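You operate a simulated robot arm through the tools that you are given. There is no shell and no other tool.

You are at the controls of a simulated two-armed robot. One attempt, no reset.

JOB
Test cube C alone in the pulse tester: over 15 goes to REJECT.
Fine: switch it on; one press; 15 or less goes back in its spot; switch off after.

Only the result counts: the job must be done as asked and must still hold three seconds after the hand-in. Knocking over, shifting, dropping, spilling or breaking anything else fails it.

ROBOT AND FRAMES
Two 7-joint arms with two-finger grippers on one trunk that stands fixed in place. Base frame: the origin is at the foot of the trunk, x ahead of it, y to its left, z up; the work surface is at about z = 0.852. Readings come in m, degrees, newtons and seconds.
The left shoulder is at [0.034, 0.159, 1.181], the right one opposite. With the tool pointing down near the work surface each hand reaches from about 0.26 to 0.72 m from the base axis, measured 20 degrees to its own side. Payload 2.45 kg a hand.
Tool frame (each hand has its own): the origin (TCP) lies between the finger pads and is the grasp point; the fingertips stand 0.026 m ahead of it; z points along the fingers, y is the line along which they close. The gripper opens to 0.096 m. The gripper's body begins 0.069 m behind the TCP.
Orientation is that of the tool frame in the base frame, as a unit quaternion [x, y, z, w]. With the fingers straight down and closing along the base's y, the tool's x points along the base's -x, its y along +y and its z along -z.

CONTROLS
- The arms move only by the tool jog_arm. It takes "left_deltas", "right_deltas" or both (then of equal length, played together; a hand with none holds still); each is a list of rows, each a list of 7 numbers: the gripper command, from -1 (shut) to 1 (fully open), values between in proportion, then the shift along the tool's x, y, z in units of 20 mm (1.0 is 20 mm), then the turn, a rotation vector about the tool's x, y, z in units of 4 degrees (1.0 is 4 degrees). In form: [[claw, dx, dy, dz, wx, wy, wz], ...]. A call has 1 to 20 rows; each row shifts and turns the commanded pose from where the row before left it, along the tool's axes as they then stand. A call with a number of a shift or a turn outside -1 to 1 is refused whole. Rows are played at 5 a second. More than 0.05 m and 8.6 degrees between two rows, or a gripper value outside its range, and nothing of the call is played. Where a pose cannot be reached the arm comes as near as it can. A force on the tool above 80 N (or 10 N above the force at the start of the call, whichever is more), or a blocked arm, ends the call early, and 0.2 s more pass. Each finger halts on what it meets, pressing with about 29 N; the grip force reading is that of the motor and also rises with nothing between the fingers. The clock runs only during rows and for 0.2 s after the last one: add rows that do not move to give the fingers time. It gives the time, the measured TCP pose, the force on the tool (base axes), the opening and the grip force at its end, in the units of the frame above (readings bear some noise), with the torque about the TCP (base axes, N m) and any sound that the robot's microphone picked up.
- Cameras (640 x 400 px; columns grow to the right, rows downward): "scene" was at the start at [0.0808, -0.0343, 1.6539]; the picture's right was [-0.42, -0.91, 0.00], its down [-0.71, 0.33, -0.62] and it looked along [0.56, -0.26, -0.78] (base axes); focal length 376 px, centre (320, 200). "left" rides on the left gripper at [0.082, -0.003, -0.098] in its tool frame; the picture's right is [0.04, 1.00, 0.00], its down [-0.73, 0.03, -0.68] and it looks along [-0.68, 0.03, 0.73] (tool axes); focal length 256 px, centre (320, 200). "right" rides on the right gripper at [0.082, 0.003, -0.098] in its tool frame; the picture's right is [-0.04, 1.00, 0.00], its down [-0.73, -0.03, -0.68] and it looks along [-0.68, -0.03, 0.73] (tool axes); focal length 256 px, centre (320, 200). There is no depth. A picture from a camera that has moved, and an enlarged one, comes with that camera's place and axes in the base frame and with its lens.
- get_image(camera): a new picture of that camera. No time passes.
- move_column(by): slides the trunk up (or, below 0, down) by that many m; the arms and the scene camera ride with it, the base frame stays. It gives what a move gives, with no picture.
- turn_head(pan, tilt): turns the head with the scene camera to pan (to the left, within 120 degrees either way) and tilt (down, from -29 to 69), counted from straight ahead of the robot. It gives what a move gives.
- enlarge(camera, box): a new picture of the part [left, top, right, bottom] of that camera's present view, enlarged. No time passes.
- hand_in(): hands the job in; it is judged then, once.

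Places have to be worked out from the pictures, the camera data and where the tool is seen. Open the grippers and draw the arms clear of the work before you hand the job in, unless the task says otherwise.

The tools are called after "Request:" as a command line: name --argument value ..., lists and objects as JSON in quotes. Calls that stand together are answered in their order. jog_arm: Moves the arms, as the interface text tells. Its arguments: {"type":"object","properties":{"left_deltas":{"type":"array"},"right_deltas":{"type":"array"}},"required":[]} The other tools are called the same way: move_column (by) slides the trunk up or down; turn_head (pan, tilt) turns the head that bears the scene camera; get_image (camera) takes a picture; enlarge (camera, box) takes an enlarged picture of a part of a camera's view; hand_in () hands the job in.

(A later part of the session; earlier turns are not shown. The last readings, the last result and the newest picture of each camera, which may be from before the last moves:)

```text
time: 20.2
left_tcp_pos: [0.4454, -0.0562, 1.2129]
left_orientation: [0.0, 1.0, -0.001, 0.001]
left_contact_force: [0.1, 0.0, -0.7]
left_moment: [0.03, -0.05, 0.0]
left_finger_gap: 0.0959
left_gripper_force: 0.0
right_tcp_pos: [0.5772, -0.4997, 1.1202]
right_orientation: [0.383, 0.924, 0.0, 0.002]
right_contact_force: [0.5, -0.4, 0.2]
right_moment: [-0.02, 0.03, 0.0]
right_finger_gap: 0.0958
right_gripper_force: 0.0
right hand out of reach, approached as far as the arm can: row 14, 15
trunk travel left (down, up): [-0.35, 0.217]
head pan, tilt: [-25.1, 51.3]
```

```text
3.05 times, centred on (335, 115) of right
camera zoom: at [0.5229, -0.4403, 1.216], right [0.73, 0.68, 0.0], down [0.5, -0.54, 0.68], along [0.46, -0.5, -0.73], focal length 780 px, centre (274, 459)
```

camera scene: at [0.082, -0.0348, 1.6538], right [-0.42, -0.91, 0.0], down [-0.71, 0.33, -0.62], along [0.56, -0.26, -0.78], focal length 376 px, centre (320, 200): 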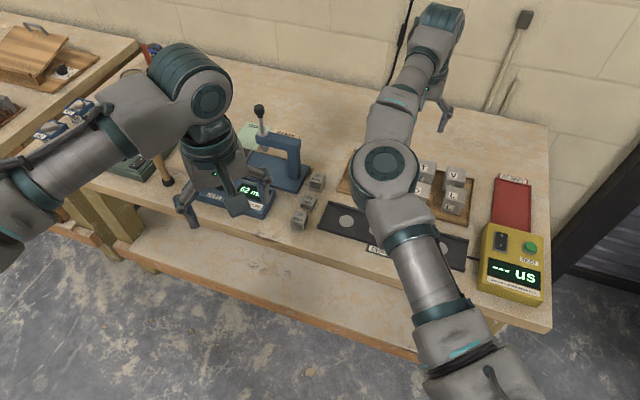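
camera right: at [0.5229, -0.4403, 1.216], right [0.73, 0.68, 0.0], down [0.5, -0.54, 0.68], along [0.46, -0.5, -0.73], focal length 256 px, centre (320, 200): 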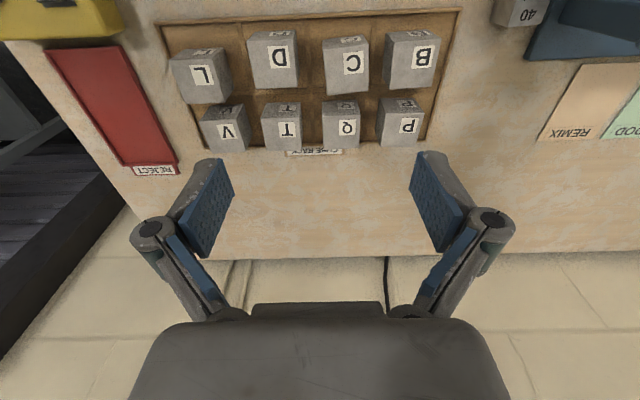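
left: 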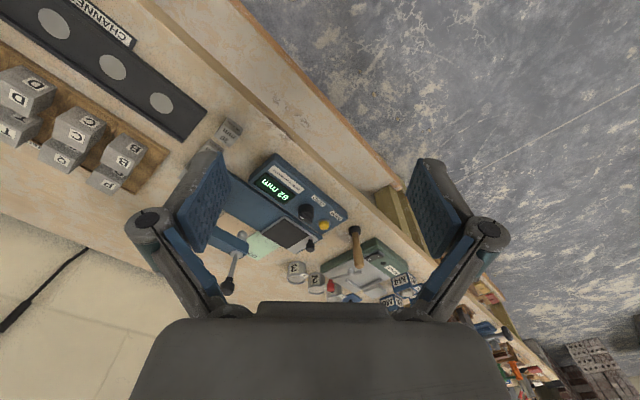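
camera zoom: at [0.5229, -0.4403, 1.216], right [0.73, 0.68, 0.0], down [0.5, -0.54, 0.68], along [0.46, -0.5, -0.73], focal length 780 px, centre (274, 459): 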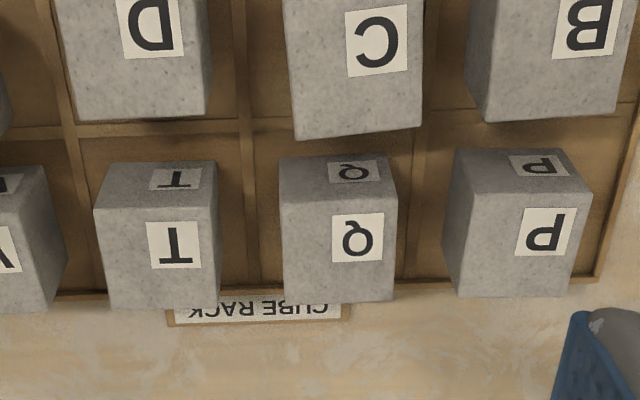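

Cube C's top centre works out at about (0.606, -0.487) with its sides yawed about 49°, free gaps of about 28 mm to D and 24 mm to B, and cube top near z 0.903. I tilt the tool 20° about its closing axis for reach and part-close the fingers to about 68 mm.

Request:
jog_arm --right_deltas '[[0.4167, 0, 0, 0, 0, -1, 0], [0.4167, 0, 0, 0, 0, -1, 0], [0.4167, 0, 0, 0, 0, -1, 0], [0.4167, 0, 0, 0, 0, -1, 0], [0.4167, 0, 0, 0, 0, -1, 0], [0.4167, 0, 0, 0, 0, 0, 0], [0.4167, 0, 0, 0, 0, 0, 0]]'

Request:
get_image --camera "right"

Request:
get_image --camera "scene"

```text
time: 21.8
left_tcp_pos: [0.4457, -0.0572, 1.2124]
left_orientation: [0.0, 1.0, 0.001, 0.002]
left_contact_force: [-0.3, -0.3, 0.6]
left_moment: [0.0, -0.04, -0.01]
left_finger_gap: 0.0961
left_gripper_force: 0.1
right_tcp_pos: [0.5774, -0.5003, 1.1196]
right_orientation: [0.377, 0.909, -0.067, 0.162]
right_contact_force: [0.0, -0.2, -0.3]
right_moment: [0.01, 0.0, 0.03]
right_finger_gap: 0.0681
right_gripper_force: 0.0
trunk travel left (down, up): [-0.35, 0.217]
head pan, tilt: [-25.1, 51.3]
```

```text
taken
camera right: at [0.5018, -0.4196, 1.1826], right [0.73, 0.68, 0.01], down [0.3, -0.34, 0.89], along [0.61, -0.65, -0.45], focal length 256 px, centre (320, 200)
```

right: 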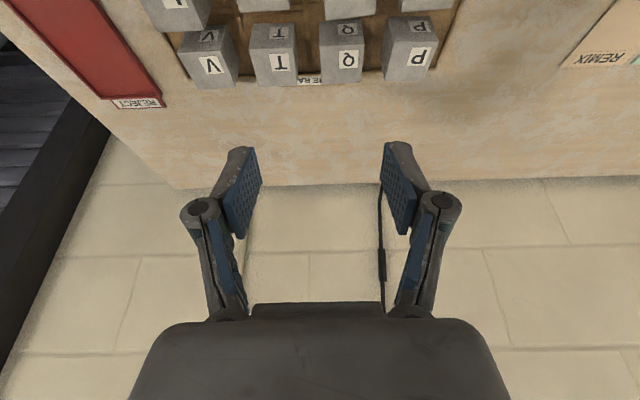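

```text
taken
camera scene: at [0.0816, -0.034, 1.6539], right [-0.42, -0.91, 0.0], down [-0.71, 0.33, -0.62], along [0.56, -0.26, -0.78], focal length 376 px, centre (320, 200)
```

scene: 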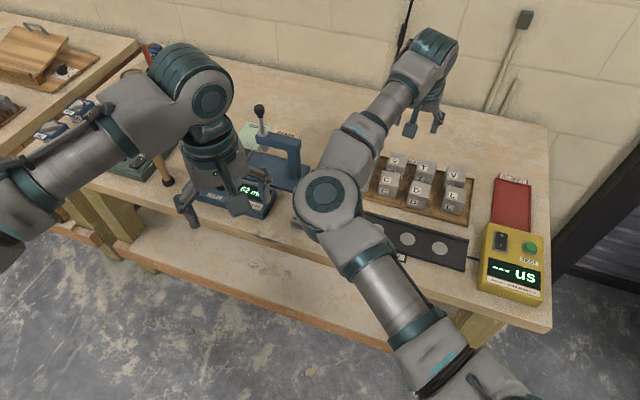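

With the tilt the elbow moved clear and the pose is stable at (0.578, -0.500, 1.119). I move to just above C at z about 0.99 and match its 4° extra yaw.

Request:
jog_arm --right_deltas '[[0.4167, 0.2686, 0.1957, 0.88, 0, 0, 0], [0.4167, 0.2686, 0.1957, 0.88, 0, 0, 0], [0.4167, 0.2686, 0.1957, 0.88, 0, 0, 0], [0.4167, 0.2686, 0.1957, 0.88, 0, 0, 0], [0.4167, 0.2686, 0.1957, 0.88, 0, 0, 0], [0.4167, 0.2686, 0.1957, 0.88, 0, 0, 0], [0.4167, 0.2686, 0.1957, 0.88, 0, 0, 0], [0.4167, 0, 0, 0, -0.342, 0, -0.94], [0.4167, 0, 0, 0, 0, 0, 0]]'

Request:
get_image --camera "right"

Request:
enlarge --camera "scene" --box '[340, 100, 500, 230]'

```text
time: 23.8
left_tcp_pos: [0.4458, -0.0579, 1.2124]
left_orientation: [0.0, 1.0, 0.0, 0.001]
left_contact_force: [-0.6, -0.6, 0.2]
left_moment: [0.0, 0.01, 0.02]
left_finger_gap: 0.0961
left_gripper_force: 0.0
right_tcp_pos: [0.6014, -0.4859, 0.9919]
right_orientation: [0.344, 0.923, -0.06, 0.164]
right_contact_force: [0.0, 0.3, 0.5]
right_moment: [-0.02, -0.01, -0.01]
right_finger_gap: 0.0679
right_gripper_force: 0.1
trunk travel left (down, up): [-0.35, 0.217]
head pan, tilt: [-25.1, 51.3]
```

```text
taken
camera right: at [0.5207, -0.4114, 1.0544], right [0.68, 0.73, 0.01], down [0.32, -0.32, 0.89], along [0.65, -0.6, -0.45], focal length 256 px, centre (320, 200)
```

right: 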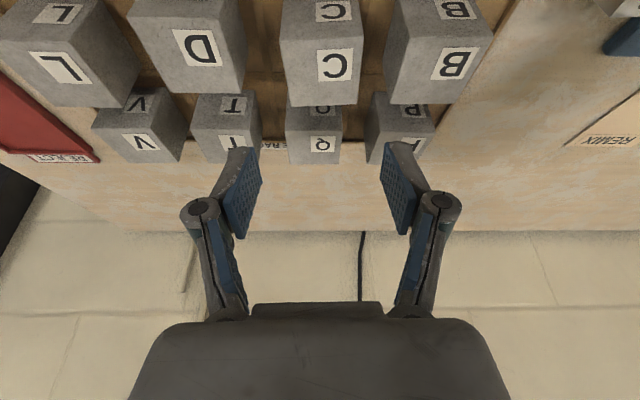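

```text
3.08 times, centred on (420, 165) of scene
camera zoom: at [0.0818, -0.0339, 1.6539], right [-0.42, -0.91, 0.0], down [-0.71, 0.33, -0.62], along [0.56, -0.26, -0.78], focal length 1156 px, centre (12, 308)
```

zoom: 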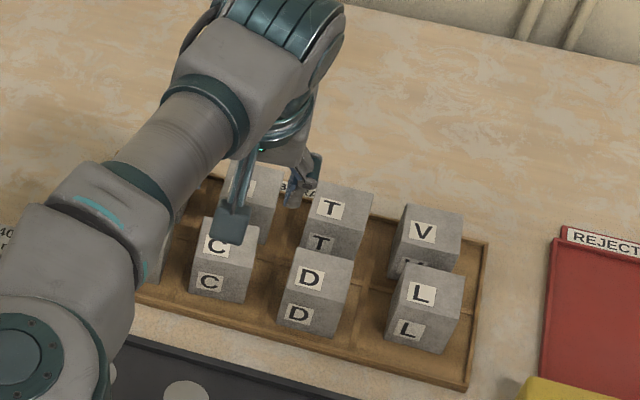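

C appears square-on and centred between the fingers. I enlarge to verify the cube's position relative to the fingers before descending.

Request:
enlarge --camera "right" --box '[240, 0, 400, 120]'

Request:
enlarge --camera "scene" --box '[370, 130, 450, 200]'

```text
3.33 times, centred on (320, 60) of right
camera zoom: at [0.5207, -0.4114, 1.0544], right [0.68, 0.73, 0.01], down [0.32, -0.32, 0.89], along [0.65, -0.6, -0.45], focal length 853 px, centre (320, 667)
```

zoom: 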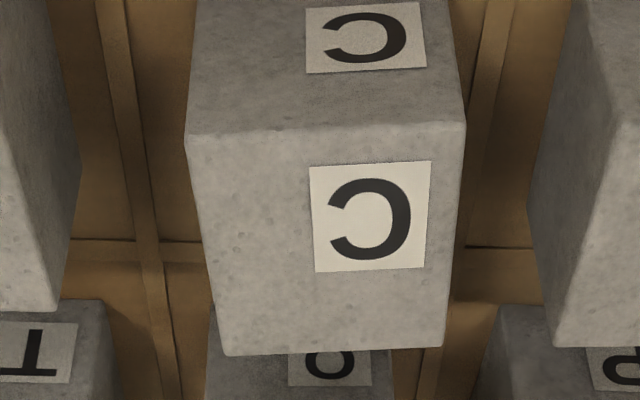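

```text
5.71 times, centred on (410, 165) of scene
camera zoom: at [0.0818, -0.0339, 1.6539], right [-0.42, -0.91, 0.0], down [-0.71, 0.33, -0.62], along [0.56, -0.26, -0.78], focal length 2146 px, centre (-194, 400)
```

zoom: 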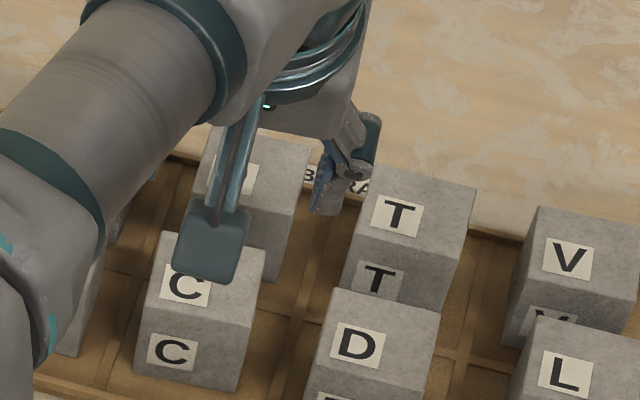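

Re-measured, C's centre is (0.6063, -0.4868), which agrees with before; the TCP is at (0.602, -0.486, 0.990), centred within 2 mm. I descend two thirds of the way straight down and look again.

Request:
jog_arm --right_deltas '[[0.4167, 0.265, 0, 0.728, 0, 0, 0], [0.4167, 0.265, 0, 0.728, 0, 0, 0], [0.4167, 0.265, 0, 0.728, 0, 0, 0], [0.4167, 0.265, 0, 0.728, 0, 0, 0], [0.4167, 0, 0, 0, 0, 0, 0]]'

Request:
get_image --camera "right"

Request:
enlarge --camera "scene" --box '[370, 130, 450, 200]'

```text
time: 25.0
left_tcp_pos: [0.4449, -0.0569, 1.2127]
left_orientation: [0.0, 1.0, 0.0, 0.002]
left_contact_force: [0.3, 0.2, 0.3]
left_moment: [-0.04, -0.02, 0.01]
left_finger_gap: 0.096
left_gripper_force: 0.0
right_tcp_pos: [0.6, -0.4862, 0.9297]
right_orientation: [0.344, 0.922, -0.061, 0.165]
right_contact_force: [0.1, -0.6, -0.2]
right_moment: [-0.04, -0.01, -0.04]
right_finger_gap: 0.0678
right_gripper_force: 0.0
trunk travel left (down, up): [-0.35, 0.217]
head pan, tilt: [-25.1, 51.3]
```

```text
taken
camera right: at [0.52, -0.4114, 0.992], right [0.68, 0.73, 0.01], down [0.32, -0.32, 0.89], along [0.65, -0.6, -0.45], focal length 256 px, centre (320, 200)
```

right: 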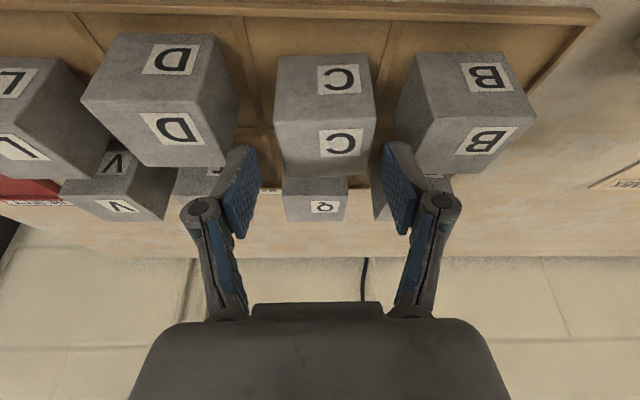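

```text
5.71 times, centred on (410, 165) of scene
camera zoom: at [0.0815, -0.0339, 1.6539], right [-0.42, -0.91, 0.0], down [-0.71, 0.33, -0.62], along [0.56, -0.26, -0.78], focal length 2146 px, centre (-194, 400)
```

zoom: 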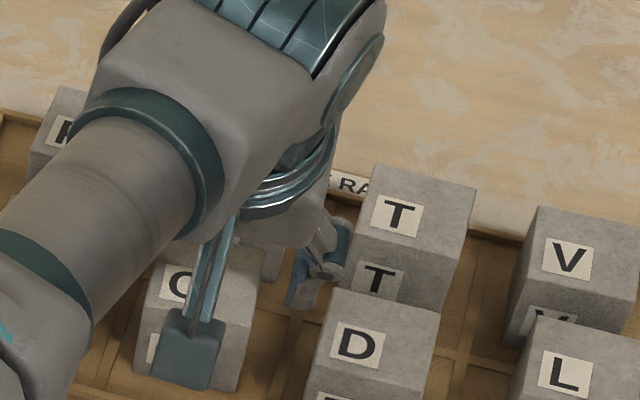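

The fingers straddle C with clear space to D and B at tip level, but the finger knuckles are wider (about ±57 mm), so I must keep the TCP above about 0.905 to clear D's and B's tops. I shift 2.5 mm toward B to centre, descend 21 mm, and then close.

Request:
jog_arm --right_deltas '[[0.4167, 0.18, 0.0625, 0.494, 0, 0, 0], [0.4167, 0.18, 0.0625, 0.494, 0, 0, 0], [0.4167, 0, 0, 0, 0, 0, 0]]'

Request:
get_image --camera "right"

Request:
enlarge --camera "scene" --box '[370, 130, 450, 200]'

```text
time: 25.8
left_tcp_pos: [0.4449, -0.0572, 1.2127]
left_orientation: [0.0, 1.0, 0.0, 0.0]
left_contact_force: [0.3, 0.3, -0.4]
left_moment: [0.01, -0.03, 0.02]
left_finger_gap: 0.0962
left_gripper_force: 0.1
right_tcp_pos: [0.6032, -0.4852, 0.9075]
right_orientation: [0.344, 0.922, -0.061, 0.165]
right_contact_force: [-0.3, 0.7, 0.3]
right_moment: [0.0, -0.02, -0.03]
right_finger_gap: 0.068
right_gripper_force: 0.0
trunk travel left (down, up): [-0.35, 0.217]
head pan, tilt: [-25.1, 51.3]
```

```text
taken
camera right: at [0.5219, -0.4099, 0.971], right [0.68, 0.73, 0.01], down [0.32, -0.32, 0.89], along [0.65, -0.6, -0.45], focal length 256 px, centre (320, 200)
```

right: 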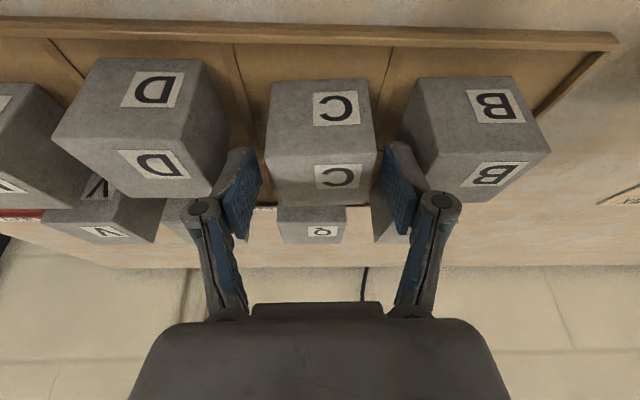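

```text
5.71 times, centred on (410, 165) of scene
camera zoom: at [0.0815, -0.0339, 1.6539], right [-0.42, -0.91, 0.0], down [-0.71, 0.33, -0.62], along [0.56, -0.26, -0.78], focal length 2146 px, centre (-194, 400)
```

zoom: 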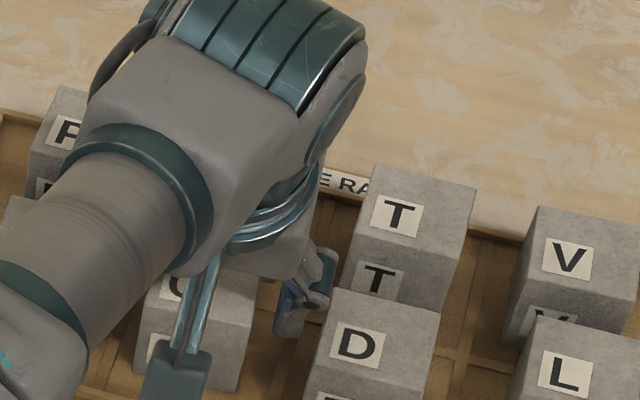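

C is now centred between the fingers with the tips about 25 mm below its top. I close the gripper.

Request:
jog_arm --right_deltas '[[-1, 0, 0, 0, 0, 0, 0], [-1, 0, 0, 0, 0, 0, 0], [-1, 0, 0, 0, 0, 0, 0], [-1, 0, 0, 0, 0, 0, 0]]'

Request:
get_image --camera "right"

```text
time: 26.8
left_tcp_pos: [0.4465, -0.0565, 1.2135]
left_orientation: [0.0, 1.0, 0.001, 0.0]
left_contact_force: [0.4, 0.6, -0.4]
left_moment: [0.02, -0.01, -0.01]
left_finger_gap: 0.0961
left_gripper_force: 0.0
right_tcp_pos: [0.6022, -0.4831, 0.9085]
right_orientation: [0.344, 0.922, -0.062, 0.165]
right_contact_force: [2.1, 0.4, 2.0]
right_moment: [0.12, -0.24, 0.01]
right_finger_gap: 0.0495
right_gripper_force: 29.2
trunk travel left (down, up): [-0.35, 0.217]
head pan, tilt: [-25.1, 51.3]
```

```text
taken
camera right: at [0.5222, -0.4096, 0.9712], right [0.68, 0.73, 0.01], down [0.32, -0.32, 0.89], along [0.65, -0.6, -0.45], focal length 256 px, centre (320, 200)
```

right: 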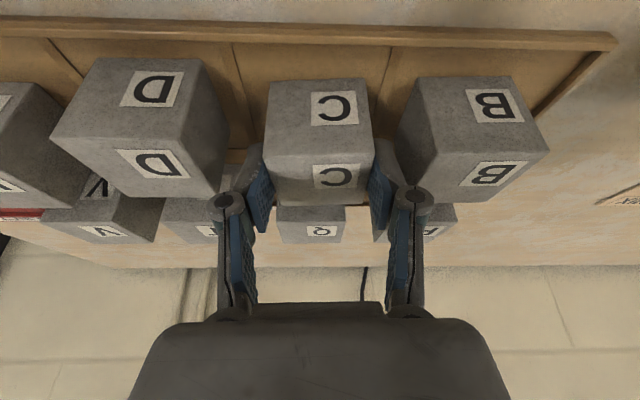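

The gap reads 49.5 mm at 29 N, so C is held. I lift straight up 8 cm and check that it stays in the grip and the neighbours stay put.

Request:
jog_arm --right_deltas '[[-1, -0.171, 0, -0.47, 0, 0, 0], [-1, -0.171, 0, -0.47, 0, 0, 0], [-1, -0.342, 0, -0.94, 0, 0, 0], [-1, -0.342, 0, -0.94, 0, 0, 0], [-1, -0.342, 0, -0.94, 0, 0, 0], [-1, 0, 0, 0, 0, 0, 0]]'

Request:
get_image --camera "right"

Request:
get_image --camera "scene"

```text
time: 28.2
left_tcp_pos: [0.4459, -0.0568, 1.2123]
left_orientation: [0.001, 1.0, 0.0, 0.001]
left_contact_force: [0.6, 0.3, 0.6]
left_moment: [-0.01, 0.0, 0.0]
left_finger_gap: 0.096
left_gripper_force: 0.0
right_tcp_pos: [0.6041, -0.4857, 0.9871]
right_orientation: [0.345, 0.922, -0.062, 0.164]
right_contact_force: [-1.0, 0.5, 0.1]
right_moment: [-0.04, 0.02, -0.01]
right_finger_gap: 0.0001
right_gripper_force: 28.4
trunk travel left (down, up): [-0.35, 0.217]
head pan, tilt: [-25.1, 51.3]
```

```text
taken
camera right: at [0.5226, -0.4104, 1.0503], right [0.68, 0.73, 0.01], down [0.32, -0.32, 0.89], along [0.65, -0.6, -0.45], focal length 256 px, centre (320, 200)
```

right: 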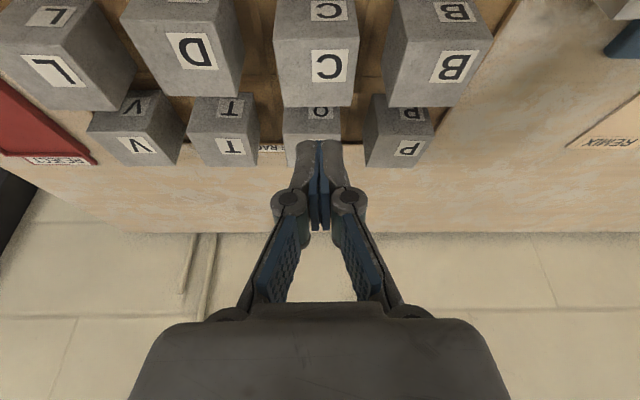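

```text
taken
camera scene: at [0.0818, -0.0338, 1.6539], right [-0.42, -0.91, 0.0], down [-0.71, 0.33, -0.62], along [0.56, -0.26, -0.78], focal length 376 px, centre (320, 200)
```

scene: 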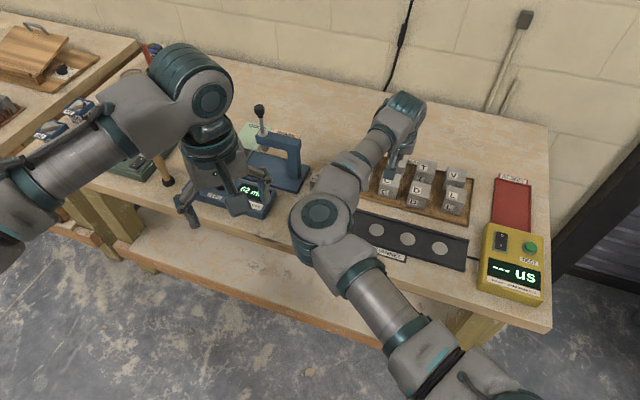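

C slipped out of the shallow grip and stayed in its cell. I need a deeper grasp; I re-measure C before trying again.

Request:
enlarge --camera "right" --box '[240, 0, 400, 120]'

Request:
enlarge --camera "scene" --box '[360, 130, 490, 230]'

Request:
enlarge --camera "right" --box '[240, 120, 400, 240]'

```text
3.33 times, centred on (320, 60) of right
camera zoom: at [0.5226, -0.4104, 1.0503], right [0.68, 0.73, 0.01], down [0.32, -0.32, 0.89], along [0.65, -0.6, -0.45], focal length 853 px, centre (320, 667)
```

zoom: 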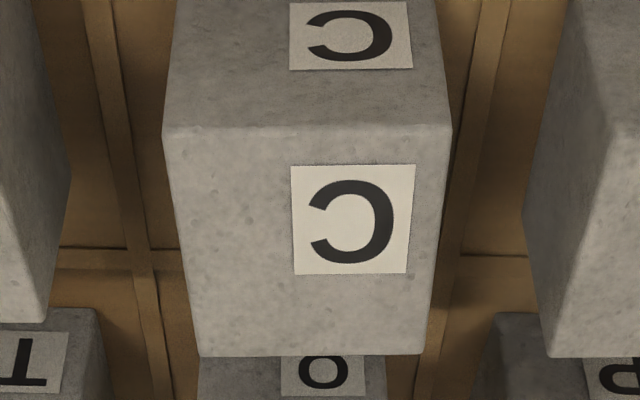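

```text
4.00 times, centred on (425, 180) of scene
camera zoom: at [0.0818, -0.0338, 1.6539], right [-0.42, -0.91, 0.0], down [-0.71, 0.33, -0.62], along [0.56, -0.26, -0.78], focal length 1502 px, centre (-100, 280)
```

zoom: 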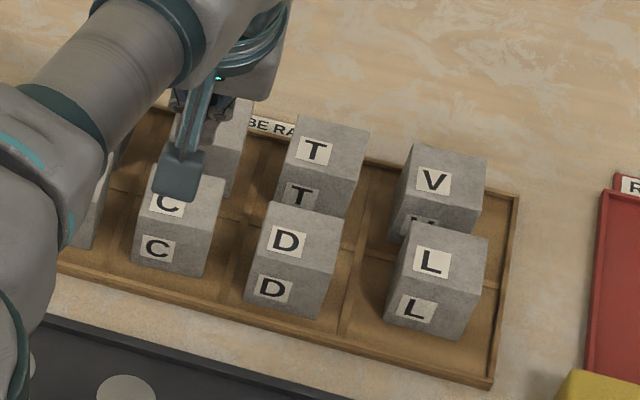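

```text
3.33 times, centred on (320, 180) of right
camera zoom: at [0.5226, -0.4104, 1.0503], right [0.68, 0.73, 0.01], down [0.32, -0.32, 0.89], along [0.65, -0.6, -0.45], focal length 853 px, centre (320, 267)
```

zoom: 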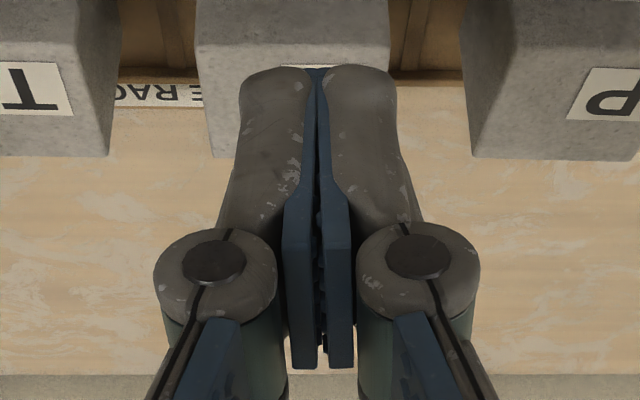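

The textured pad surfaces sit around the TCP, not at the tips, so I must get the TCP about 1 cm below the cube top. C is now centred at (0.6036, -0.4869), yaw about 47°; I open to 60 mm (so the knuckles also fit between D and B), correct the yaw by -1.8°, and descend to 0.925.

Request:
jog_arm --right_deltas '[[0.25, 0, -0.075, 0, 0.154, 0, 0.423], [0.25, 0, 0, 0, 0, 0, 0], [0.25, 0.342, 0, 0.94, 0, 0, 0], [0.25, 0.342, 0, 0.94, 0, 0, 0], [0.25, 0.342, 0, 0.94, 0, 0, 0], [0.25, 0, 0, 0, 0, 0, 0]]'

Request:
get_image --camera "right"

Request:
enlarge --camera "right" --box '[200, 90, 440, 240]'

```text
time: 29.6
left_tcp_pos: [0.4458, -0.0583, 1.2131]
left_orientation: [0.0, 1.0, 0.0, 0.001]
left_contact_force: [0.9, -0.8, -1.1]
left_moment: [0.03, 0.02, -0.02]
left_finger_gap: 0.0959
left_gripper_force: 0.0
right_tcp_pos: [0.6029, -0.4856, 0.9279]
right_orientation: [0.359, 0.917, -0.064, 0.163]
right_contact_force: [0.4, 0.5, -0.1]
right_moment: [-0.02, 0.01, 0.03]
right_finger_gap: 0.0602
right_gripper_force: 0.1
trunk travel left (down, up): [-0.35, 0.217]
head pan, tilt: [-25.1, 51.3]
```

```text
taken
camera right: at [0.525, -0.4083, 0.9912], right [0.71, 0.71, 0.01], down [0.31, -0.33, 0.89], along [0.64, -0.62, -0.45], focal length 256 px, centre (320, 200)
```

right: 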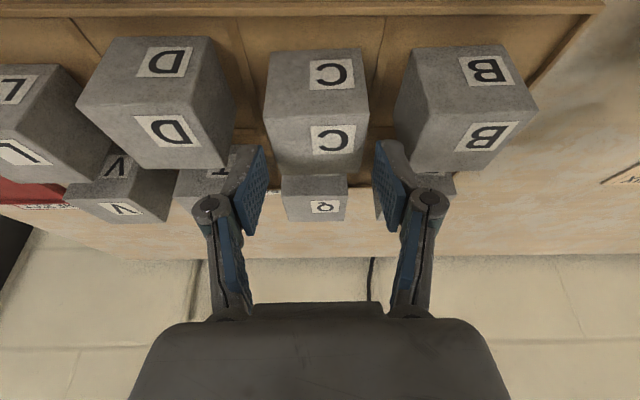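

```text
2.67 times, centred on (320, 165) of right
camera zoom: at [0.525, -0.4083, 0.9912], right [0.71, 0.71, 0.01], down [0.31, -0.33, 0.89], along [0.64, -0.62, -0.45], focal length 683 px, centre (320, 293)
```

zoom: 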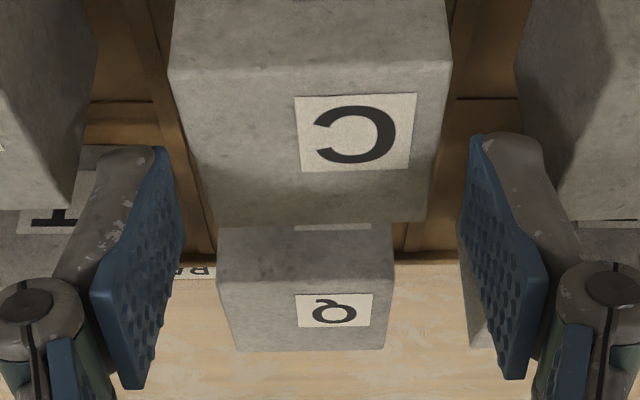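

The fingers at 60 mm straddle C, which sits about 2 mm to the left of their centre. I correct that and descend to TCP z about 0.905.

Request:
jog_arm --right_deltas '[[0.25, 0, -0.09, 0, 0, 0, 0], [0.25, 0.188, 0, 0.517, 0, 0, 0], [0.25, 0.188, 0, 0.517, 0, 0, 0], [0.25, 0, 0, 0, 0, 0, 0]]'

Request:
get_image --camera "right"

Request:
enlarge --camera "scene" --box '[370, 130, 450, 200]'

```text
time: 30.6
left_tcp_pos: [0.4456, -0.0568, 1.2135]
left_orientation: [0.0, 1.0, 0.001, 0.001]
left_contact_force: [0.5, 0.4, 0.0]
left_moment: [0.02, -0.01, -0.01]
left_finger_gap: 0.0958
left_gripper_force: 0.0
right_tcp_pos: [0.6012, -0.4864, 0.9065]
right_orientation: [0.359, 0.917, -0.064, 0.164]
right_contact_force: [-0.4, 0.1, -0.5]
right_moment: [-0.01, 0.02, -0.01]
right_finger_gap: 0.0601
right_gripper_force: 0.1
trunk travel left (down, up): [-0.35, 0.217]
head pan, tilt: [-25.1, 51.3]
```

```text
taken
camera right: at [0.5228, -0.4096, 0.9692], right [0.71, 0.71, 0.01], down [0.31, -0.33, 0.89], along [0.63, -0.63, -0.45], focal length 256 px, centre (320, 200)
```

right: 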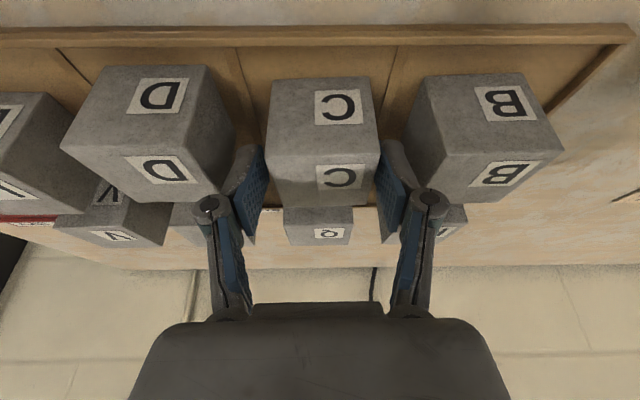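

```text
5.71 times, centred on (410, 165) of scene
camera zoom: at [0.0815, -0.0339, 1.6539], right [-0.42, -0.91, 0.0], down [-0.71, 0.33, -0.62], along [0.56, -0.26, -0.78], focal length 2146 px, centre (-194, 400)
```

zoom: 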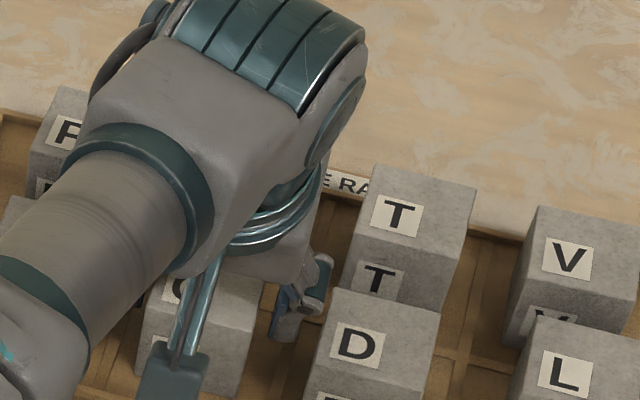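

Everything is centred with knuckle clearances of about 3 mm to D and B. I go down another 10 mm in two small steps, watching the force.

Request:
jog_arm --right_deltas '[[0.25, 0.0855, 0, 0.235, 0, 0, 0], [0.25, 0.0855, 0, 0.235, 0, 0, 0], [0.25, 0, 0, 0, 0, 0, 0]]'

Request:
get_image --camera "right"

```text
time: 31.4
left_tcp_pos: [0.4451, -0.0568, 1.2129]
left_orientation: [0.0, 1.0, 0.0, 0.0]
left_contact_force: [0.1, 0.2, 0.1]
left_moment: [0.03, 0.0, 0.02]
left_finger_gap: 0.0962
left_gripper_force: 0.1
right_tcp_pos: [0.6018, -0.4871, 0.896]
right_orientation: [0.36, 0.916, -0.064, 0.164]
right_contact_force: [0.2, 1.1, -0.2]
right_moment: [0.01, 0.0, 0.01]
right_finger_gap: 0.0599
right_gripper_force: 0.1
trunk travel left (down, up): [-0.35, 0.217]
head pan, tilt: [-25.1, 51.3]
```

```text
taken
camera right: at [0.523, -0.409, 0.9593], right [0.71, 0.71, 0.01], down [0.31, -0.33, 0.89], along [0.64, -0.62, -0.45], focal length 256 px, centre (320, 200)
```

right: 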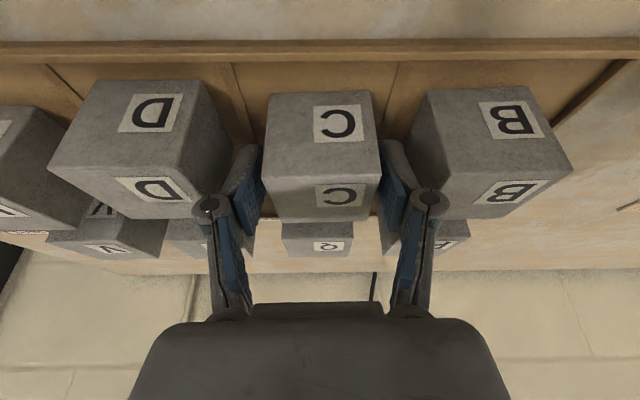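

No contact and the pads now overlap C well. I close the gripper.

Request:
jog_arm --right_deltas '[[-1, 0, 0, 0, 0, 0, 0], [-1, 0, 0, 0, 0, 0, 0], [-1, 0, 0, 0, 0, 0, 0], [-1, 0, 0, 0, 0, 0, 0], [-1, 0, 0, 0, 0, 0, 0]]'

Request:
enlarge --camera "right" --box '[200, 90, 440, 240]'

```text
time: 32.6
left_tcp_pos: [0.4466, -0.0567, 1.2131]
left_orientation: [0.0, 1.0, 0.0, 0.0]
left_contact_force: [-0.9, 0.4, 0.2]
left_moment: [0.01, -0.01, 0.01]
left_finger_gap: 0.0957
left_gripper_force: 0.1
right_tcp_pos: [0.6018, -0.485, 0.897]
right_orientation: [0.359, 0.917, -0.063, 0.163]
right_contact_force: [0.3, 0.3, 1.7]
right_moment: [-0.03, -0.02, 0.0]
right_finger_gap: 0.0497
right_gripper_force: 28.9
trunk travel left (down, up): [-0.35, 0.217]
head pan, tilt: [-25.1, 51.3]
```

```text
2.67 times, centred on (320, 165) of right
camera zoom: at [0.5231, -0.409, 0.9595], right [0.71, 0.71, 0.01], down [0.31, -0.33, 0.89], along [0.64, -0.62, -0.45], focal length 683 px, centre (320, 293)
```

zoom: 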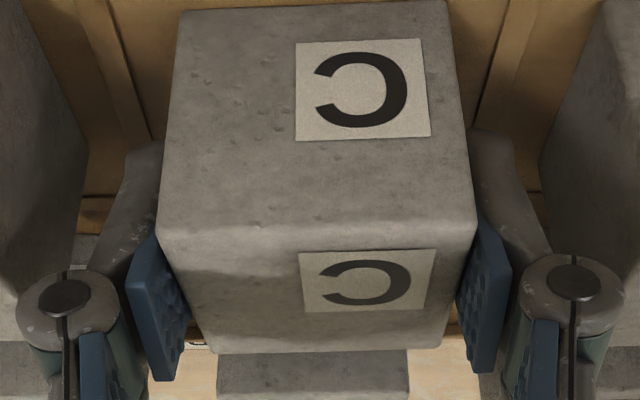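

The grip now looks firm (gap 49.7 mm). I lift gently by 1 cm and check.

Request:
jog_arm --right_deltas '[[-1, -0.06, 0, -0.165, 0, 0, 0], [-1, -0.06, 0, -0.165, 0, 0, 0], [-1, -0.06, 0, -0.165, 0, 0, 0], [-1, 0, 0, 0, 0, 0, 0]]'

Request:
enlarge --camera "right" --box '[200, 90, 440, 240]'

```text
time: 33.6
left_tcp_pos: [0.4458, -0.0573, 1.2135]
left_orientation: [0.0, 1.0, 0.0, 0.0]
left_contact_force: [0.0, -0.1, 0.1]
left_moment: [-0.03, -0.02, -0.01]
left_finger_gap: 0.0964
left_gripper_force: 0.0
right_tcp_pos: [0.6008, -0.4864, 0.9075]
right_orientation: [0.359, 0.917, -0.064, 0.164]
right_contact_force: [-0.5, 0.3, -2.1]
right_moment: [0.01, -0.04, 0.0]
right_finger_gap: 0.0497
right_gripper_force: 29.2
trunk travel left (down, up): [-0.35, 0.217]
head pan, tilt: [-25.1, 51.3]
```

```text
2.67 times, centred on (320, 165) of right
camera zoom: at [0.5233, -0.4094, 0.9695], right [0.71, 0.71, 0.01], down [0.31, -0.33, 0.89], along [0.64, -0.62, -0.45], focal length 683 px, centre (320, 293)
```

zoom: 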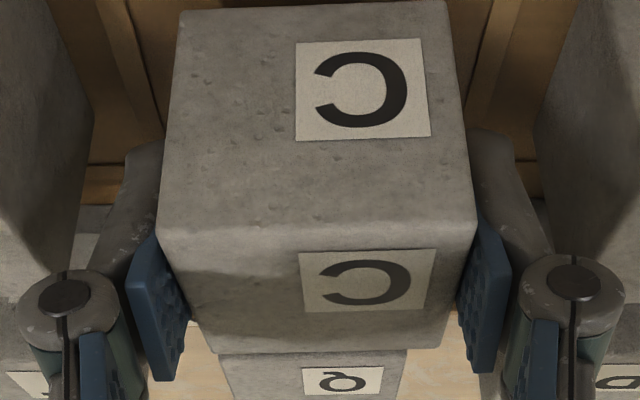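

C is rising with the gripper and its weight registers. I lift it 8 cm clear and correct the yaw to 45°.

Request:
jog_arm --right_deltas '[[-1, -0.2, 0, -0.55, 0, 0, 0], [-1, -0.3, 0, -0.825, 0, 0, 0], [-1, -0.3, 0, -0.825, 0, 0, 0], [-1, -0.3, 0, -0.825, 0, 0, 0], [-1, -0.268, 0, -0.735, 0, 0, 0], [-1, 0, 0, 0, 0.188, 0, 0.517], [-1, 0, 0, 0, 0, 0, 0]]'

Request:
get_image --camera "right"

Request:
get_image --camera "scene"

```text
time: 35.2
left_tcp_pos: [0.4465, -0.0565, 1.2124]
left_orientation: [-0.001, 1.0, 0.0, 0.001]
left_contact_force: [0.0, -0.1, 0.5]
left_moment: [-0.02, -0.03, -0.05]
left_finger_gap: 0.0959
left_gripper_force: 0.1
right_tcp_pos: [0.6008, -0.4856, 0.9848]
right_orientation: [0.376, 0.91, -0.067, 0.162]
right_contact_force: [0.3, 0.1, -2.9]
right_moment: [-0.01, 0.0, -0.01]
right_finger_gap: 0.0495
right_gripper_force: 28.5
trunk travel left (down, up): [-0.35, 0.217]
head pan, tilt: [-25.1, 51.3]
```

```text
taken
camera right: at [0.5254, -0.4063, 1.048], right [0.73, 0.68, 0.01], down [0.3, -0.34, 0.89], along [0.61, -0.65, -0.45], focal length 256 px, centre (320, 200)
```

right: 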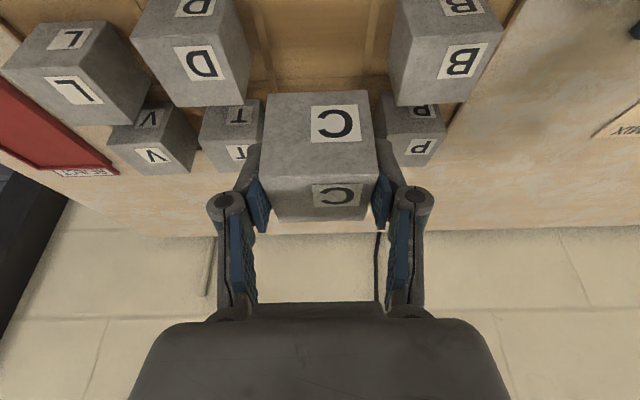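

```text
taken
camera scene: at [0.0822, -0.0344, 1.6538], right [-0.42, -0.91, 0.0], down [-0.71, 0.33, -0.62], along [0.56, -0.26, -0.78], focal length 376 px, centre (320, 200)
```

scene: 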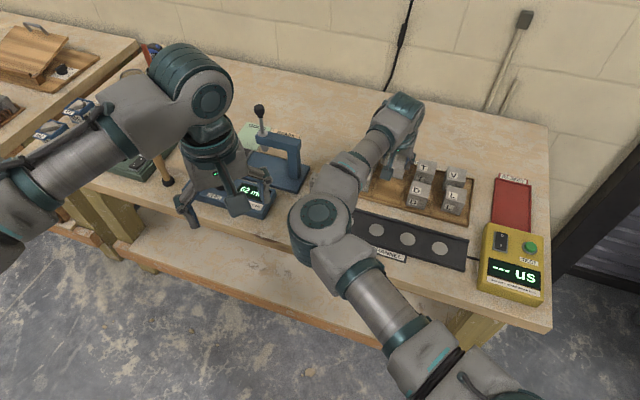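

C is held and clear. I take a quick measurement view of the now empty cell for a possible return, then move to the channel.

Request:
enlarge --camera "right" --box '[230, 0, 410, 100]'

Request:
jog_arm --right_deltas '[[-1, 0.797, -0.506, -0.29, 0, 0, 0], [-1, 0.797, -0.506, -0.29, 0, 0, 0], [-1, 0.797, -0.506, -0.29, 0, 0, 0], [-1, 0.797, -0.506, -0.29, 0, 0, 0], [-1, 0.797, -0.506, -0.29, 0, 0, 0], [-1, 0.797, -0.506, -0.29, 0, 0, 0], [-1, 0.797, -0.506, -0.29, 0, 0, 0], [-1, 0.797, -0.506, -0.29, 0, 0, 0], [-1, 0, 0, 0, 0, 0, 0]]'

Request:
get_image --camera "right"

Request:
get_image --camera "scene"

```text
3.56 times, centred on (320, 50) of right
camera zoom: at [0.5254, -0.4063, 1.048], right [0.73, 0.68, 0.01], down [0.3, -0.34, 0.89], along [0.61, -0.65, -0.45], focal length 910 px, centre (320, 733)
```

zoom: 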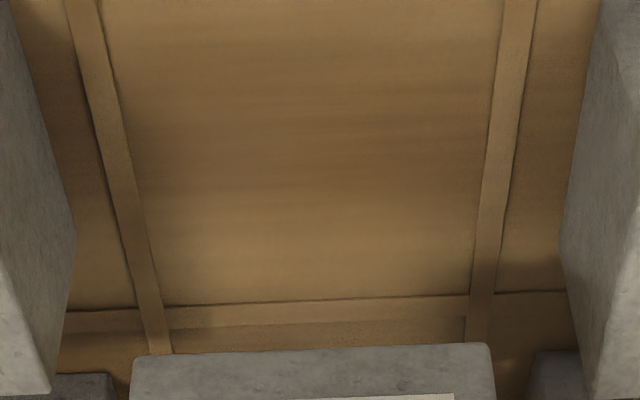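

```text
time: 37.2
left_tcp_pos: [0.4462, -0.057, 1.2117]
left_orientation: [0.001, 1.0, -0.001, 0.001]
left_contact_force: [1.1, 0.0, -0.6]
left_moment: [-0.03, 0.03, 0.04]
left_finger_gap: 0.0962
left_gripper_force: 0.0
right_tcp_pos: [0.449, -0.4483, 0.985]
right_orientation: [0.375, 0.91, -0.067, 0.163]
right_contact_force: [0.4, -0.6, -2.3]
right_moment: [0.02, 0.01, -0.01]
right_finger_gap: 0.0496
right_gripper_force: 29.2
trunk travel left (down, up): [-0.35, 0.217]
head pan, tilt: [-25.1, 51.3]
```

```text
taken
camera right: at [0.3726, -0.3685, 1.0477], right [0.73, 0.68, 0.01], down [0.3, -0.34, 0.89], along [0.61, -0.65, -0.45], focal length 256 px, centre (320, 200)
```

right: 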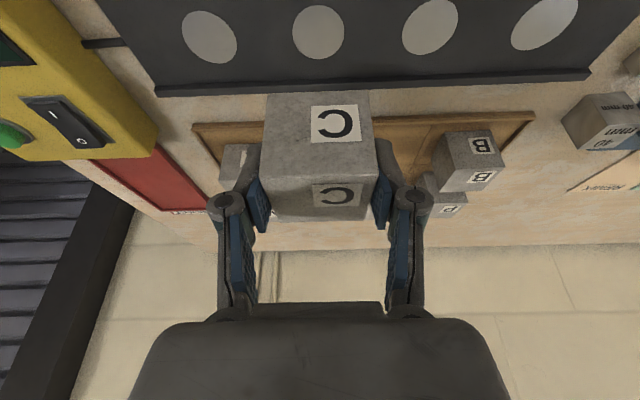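

```text
taken
camera scene: at [0.0815, -0.0338, 1.6539], right [-0.42, -0.91, 0.0], down [-0.71, 0.33, -0.62], along [0.56, -0.26, -0.78], focal length 376 px, centre (320, 200)
```

scene: 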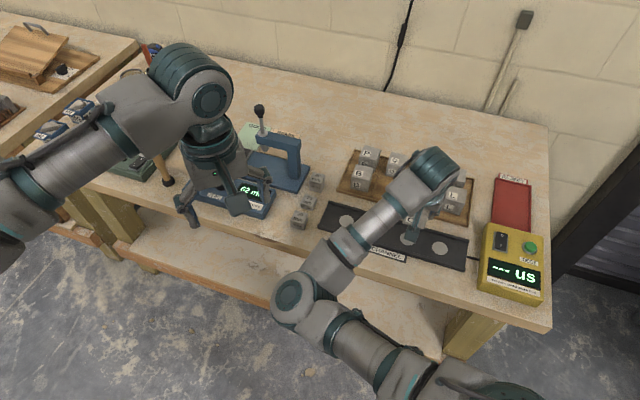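

C is over the second pad. I enlarge the hand view to check the channel rails' position relative to the cube before lowering.

Request:
enlarge --camera "right" --box '[150, 0, 390, 110]'

Request:
enlarge --camera "scene" --box '[330, 180, 490, 290]'

```text
2.67 times, centred on (270, 55) of right
camera zoom: at [0.3726, -0.3685, 1.0477], right [0.73, 0.68, 0.01], down [0.3, -0.34, 0.89], along [0.61, -0.65, -0.45], focal length 683 px, centre (453, 587)
```

zoom: 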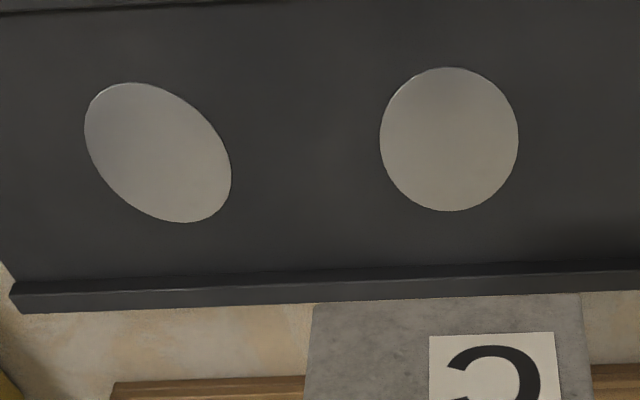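

```text
3.64 times, centred on (410, 235) of scene
camera zoom: at [0.0815, -0.0338, 1.6539], right [-0.42, -0.91, 0.0], down [-0.71, 0.33, -0.62], along [0.56, -0.26, -0.78], focal length 1366 px, centre (-7, 73)
```

zoom: 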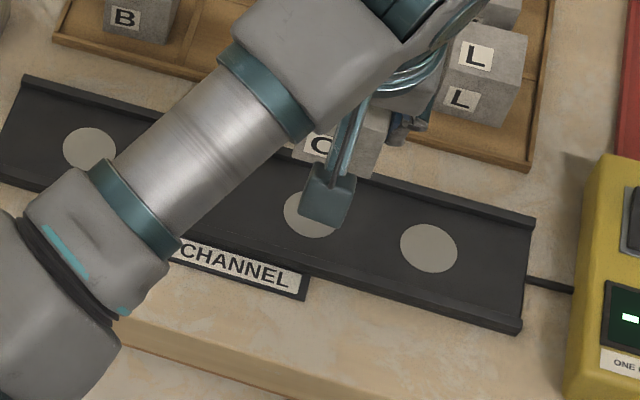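

The pad centre, rails and cube line up; the channel leaves about 1 cm on each side of the cube. I shift 2.5 mm back and lower to just above the channel floor.

Request:
jog_arm --right_deltas '[[-1, 0.365, 0, 0.9125, 0, 0, 0], [-1, 0.365, 0, 0.9125, 0, 0, 0], [-1, 0.365, 0, 0.9125, 0, 0, 0], [-1, 0.365, 0, 0.9125, 0, 0, 0], [-1, 0, 0, 0, 0, 0, 0]]'

Request:
get_image --camera "right"

Request:
enlarge --camera "scene" --box '[330, 180, 490, 290]'

```text
time: 38.4
left_tcp_pos: [0.4458, -0.0574, 1.2127]
left_orientation: [0.0, 1.0, 0.0, 0.0]
left_contact_force: [0.5, 0.1, -0.7]
left_moment: [-0.02, 0.01, 0.02]
left_finger_gap: 0.0961
left_gripper_force: 0.0
right_tcp_pos: [0.4469, -0.447, 0.9075]
right_orientation: [0.377, 0.91, -0.067, 0.161]
right_contact_force: [-0.3, -0.6, -1.6]
right_moment: [-0.03, 0.01, 0.0]
right_finger_gap: 0.0495
right_gripper_force: 28.8
trunk travel left (down, up): [-0.35, 0.217]
head pan, tilt: [-25.1, 51.3]
```

```text
taken
camera right: at [0.3715, -0.3669, 0.9699], right [0.73, 0.68, 0.01], down [0.3, -0.34, 0.89], along [0.61, -0.65, -0.45], focal length 256 px, centre (320, 200)
```

right: 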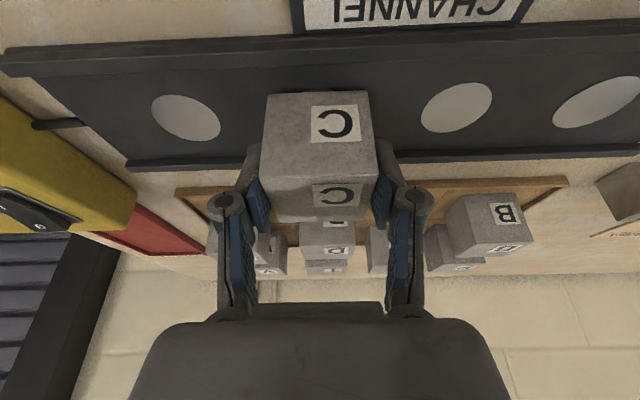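

```text
3.64 times, centred on (410, 235) of scene
camera zoom: at [0.0811, -0.0338, 1.6539], right [-0.42, -0.91, 0.0], down [-0.71, 0.33, -0.62], along [0.56, -0.26, -0.78], focal length 1366 px, centre (-7, 73)
```

zoom: 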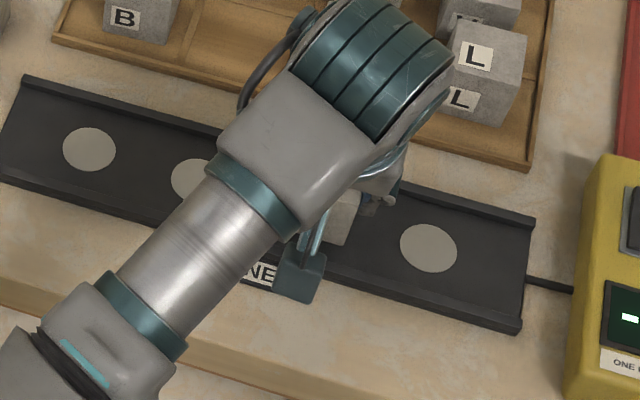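

The cube is between the rails with its bottom about 8 mm above the floor. I lower in 2 mm steps until it touches.

Request:
jog_arm --right_deltas '[[-1, 0.0342, 0, 0.094, 0, 0, 0], [-1, 0.0342, 0, 0.094, 0, 0, 0], [-1, 0.0342, 0, 0.094, 0, 0, 0], [-1, 0, 0, 0, 0, 0, 0]]'

```text
time: 39.4
left_tcp_pos: [0.4463, -0.0565, 1.213]
left_orientation: [0.0, 1.0, -0.001, 0.001]
left_contact_force: [-0.7, 0.0, 0.2]
left_moment: [0.0, -0.02, 0.02]
left_finger_gap: 0.096
left_gripper_force: 0.0
right_tcp_pos: [0.447, -0.448, 0.902]
right_orientation: [0.376, 0.91, -0.067, 0.162]
right_contact_force: [0.2, -0.2, -2.9]
right_moment: [0.02, 0.0, 0.01]
right_finger_gap: 0.0496
right_gripper_force: 28.6
trunk travel left (down, up): [-0.35, 0.217]
head pan, tilt: [-25.1, 51.3]
```

The weight is still hanging (-2.9 N), so there is no contact yet; I continue down in 1 mm steps.

Request:
jog_arm --right_deltas '[[-1, 0.0171, 0, 0.047, 0, 0, 0], [-1, 0.0171, 0, 0.047, 0, 0, 0], [-1, 0, 0, 0, 0, 0, 0]]'

Request:
jog_arm --right_deltas '[[-1, 0.0171, 0, 0.047, 0, 0, 0], [-1, 0, 0, 0, 0, 0, 0]]'

```text
time: 40.2
left_tcp_pos: [0.4458, -0.0564, 1.2115]
left_orientation: [0.0, 1.0, 0.0, 0.001]
left_contact_force: [1.2, 0.1, -0.1]
left_moment: [0.0, 0.01, -0.05]
left_finger_gap: 0.0958
left_gripper_force: 0.2
right_tcp_pos: [0.4465, -0.4458, 0.8991]
right_orientation: [0.376, 0.91, -0.067, 0.162]
right_contact_force: [-0.7, -1.1, -3.3]
right_moment: [0.02, -0.01, -0.02]
right_finger_gap: 0.0495
right_gripper_force: 28.9
trunk travel left (down, up): [-0.35, 0.217]
head pan, tilt: [-25.1, 51.3]
```

```text
time: 40.8
left_tcp_pos: [0.4452, -0.0578, 1.2122]
left_orientation: [-0.001, 1.0, 0.0, 0.001]
left_contact_force: [-0.7, -0.2, 0.1]
left_moment: [0.01, -0.01, 0.03]
left_finger_gap: 0.0957
left_gripper_force: 0.0
right_tcp_pos: [0.4454, -0.4464, 0.8974]
right_orientation: [0.377, 0.909, -0.067, 0.163]
right_contact_force: [0.9, -0.9, -2.0]
right_moment: [-0.01, -0.02, 0.01]
right_finger_gap: 0.0494
right_gripper_force: 28.9
trunk travel left (down, up): [-0.35, 0.217]
head pan, tilt: [-25.1, 51.3]
```

Still no floor contact; I keep lowering a millimetre at a time.

Request:
jog_arm --right_deltas '[[-1, 0.0171, 0, 0.047, 0, 0, 0], [-1, 0.0171, 0, 0.047, 0, 0, 0], [-1, 0, 0, 0, 0, 0, 0]]'

Request:
get_image --camera "right"

```text
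time: 41.6
left_tcp_pos: [0.4457, -0.0562, 1.2121]
left_orientation: [0.0, 1.0, 0.0, 0.001]
left_contact_force: [-0.1, 0.0, 0.5]
left_moment: [0.02, 0.0, 0.03]
left_finger_gap: 0.0959
left_gripper_force: 0.1
right_tcp_pos: [0.4445, -0.4461, 0.8975]
right_orientation: [0.376, 0.91, -0.067, 0.164]
right_contact_force: [2.4, -0.9, 7.4]
right_moment: [0.1, 0.04, -0.04]
right_finger_gap: 0.0496
right_gripper_force: 29.5
trunk travel left (down, up): [-0.35, 0.217]
head pan, tilt: [-25.1, 51.3]
```

```text
taken
camera right: at [0.3708, -0.3662, 0.9603], right [0.73, 0.68, 0.01], down [0.3, -0.34, 0.89], along [0.61, -0.65, -0.45], focal length 256 px, centre (320, 200)
```

right: 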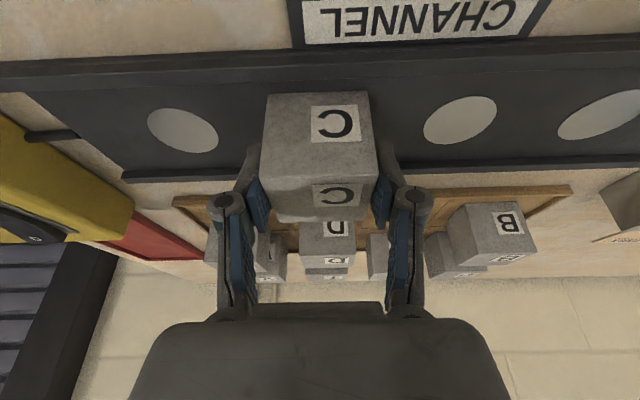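

The floor contact shows as +7.4 N, so C is seated. I open the gripper to release it and then check before lifting.

Request:
jog_arm --right_deltas '[[-0.2, -0.017, 0, -0.047, 0, 0, 0], [0.4, 0, 0, 0, 0, 0, 0], [0.4, 0, 0, 0, 0, 0, 0], [0.4, 0, 0, 0, 0, 0, 0]]'

Request:
get_image --camera "right"

```text
time: 42.6
left_tcp_pos: [0.4453, -0.0557, 1.2122]
left_orientation: [0.0, 1.0, 0.0, 0.002]
left_contact_force: [1.5, 0.3, 1.2]
left_moment: [-0.02, 0.03, 0.0]
left_finger_gap: 0.0958
left_gripper_force: 0.0
right_tcp_pos: [0.4455, -0.4461, 0.8981]
right_orientation: [0.376, 0.91, -0.067, 0.162]
right_contact_force: [1.0, 1.5, 1.1]
right_moment: [0.01, 0.0, 0.01]
right_finger_gap: 0.0672
right_gripper_force: 0.1
trunk travel left (down, up): [-0.35, 0.217]
head pan, tilt: [-25.1, 51.3]
```

```text
taken
camera right: at [0.371, -0.3659, 0.9602], right [0.73, 0.68, 0.01], down [0.3, -0.34, 0.89], along [0.61, -0.65, -0.45], focal length 256 px, centre (320, 200)
```

right: 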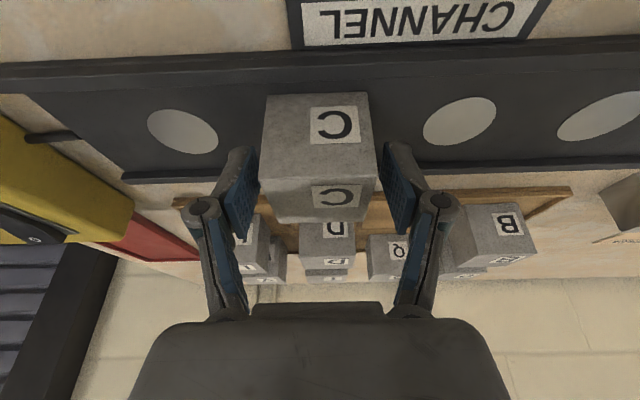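

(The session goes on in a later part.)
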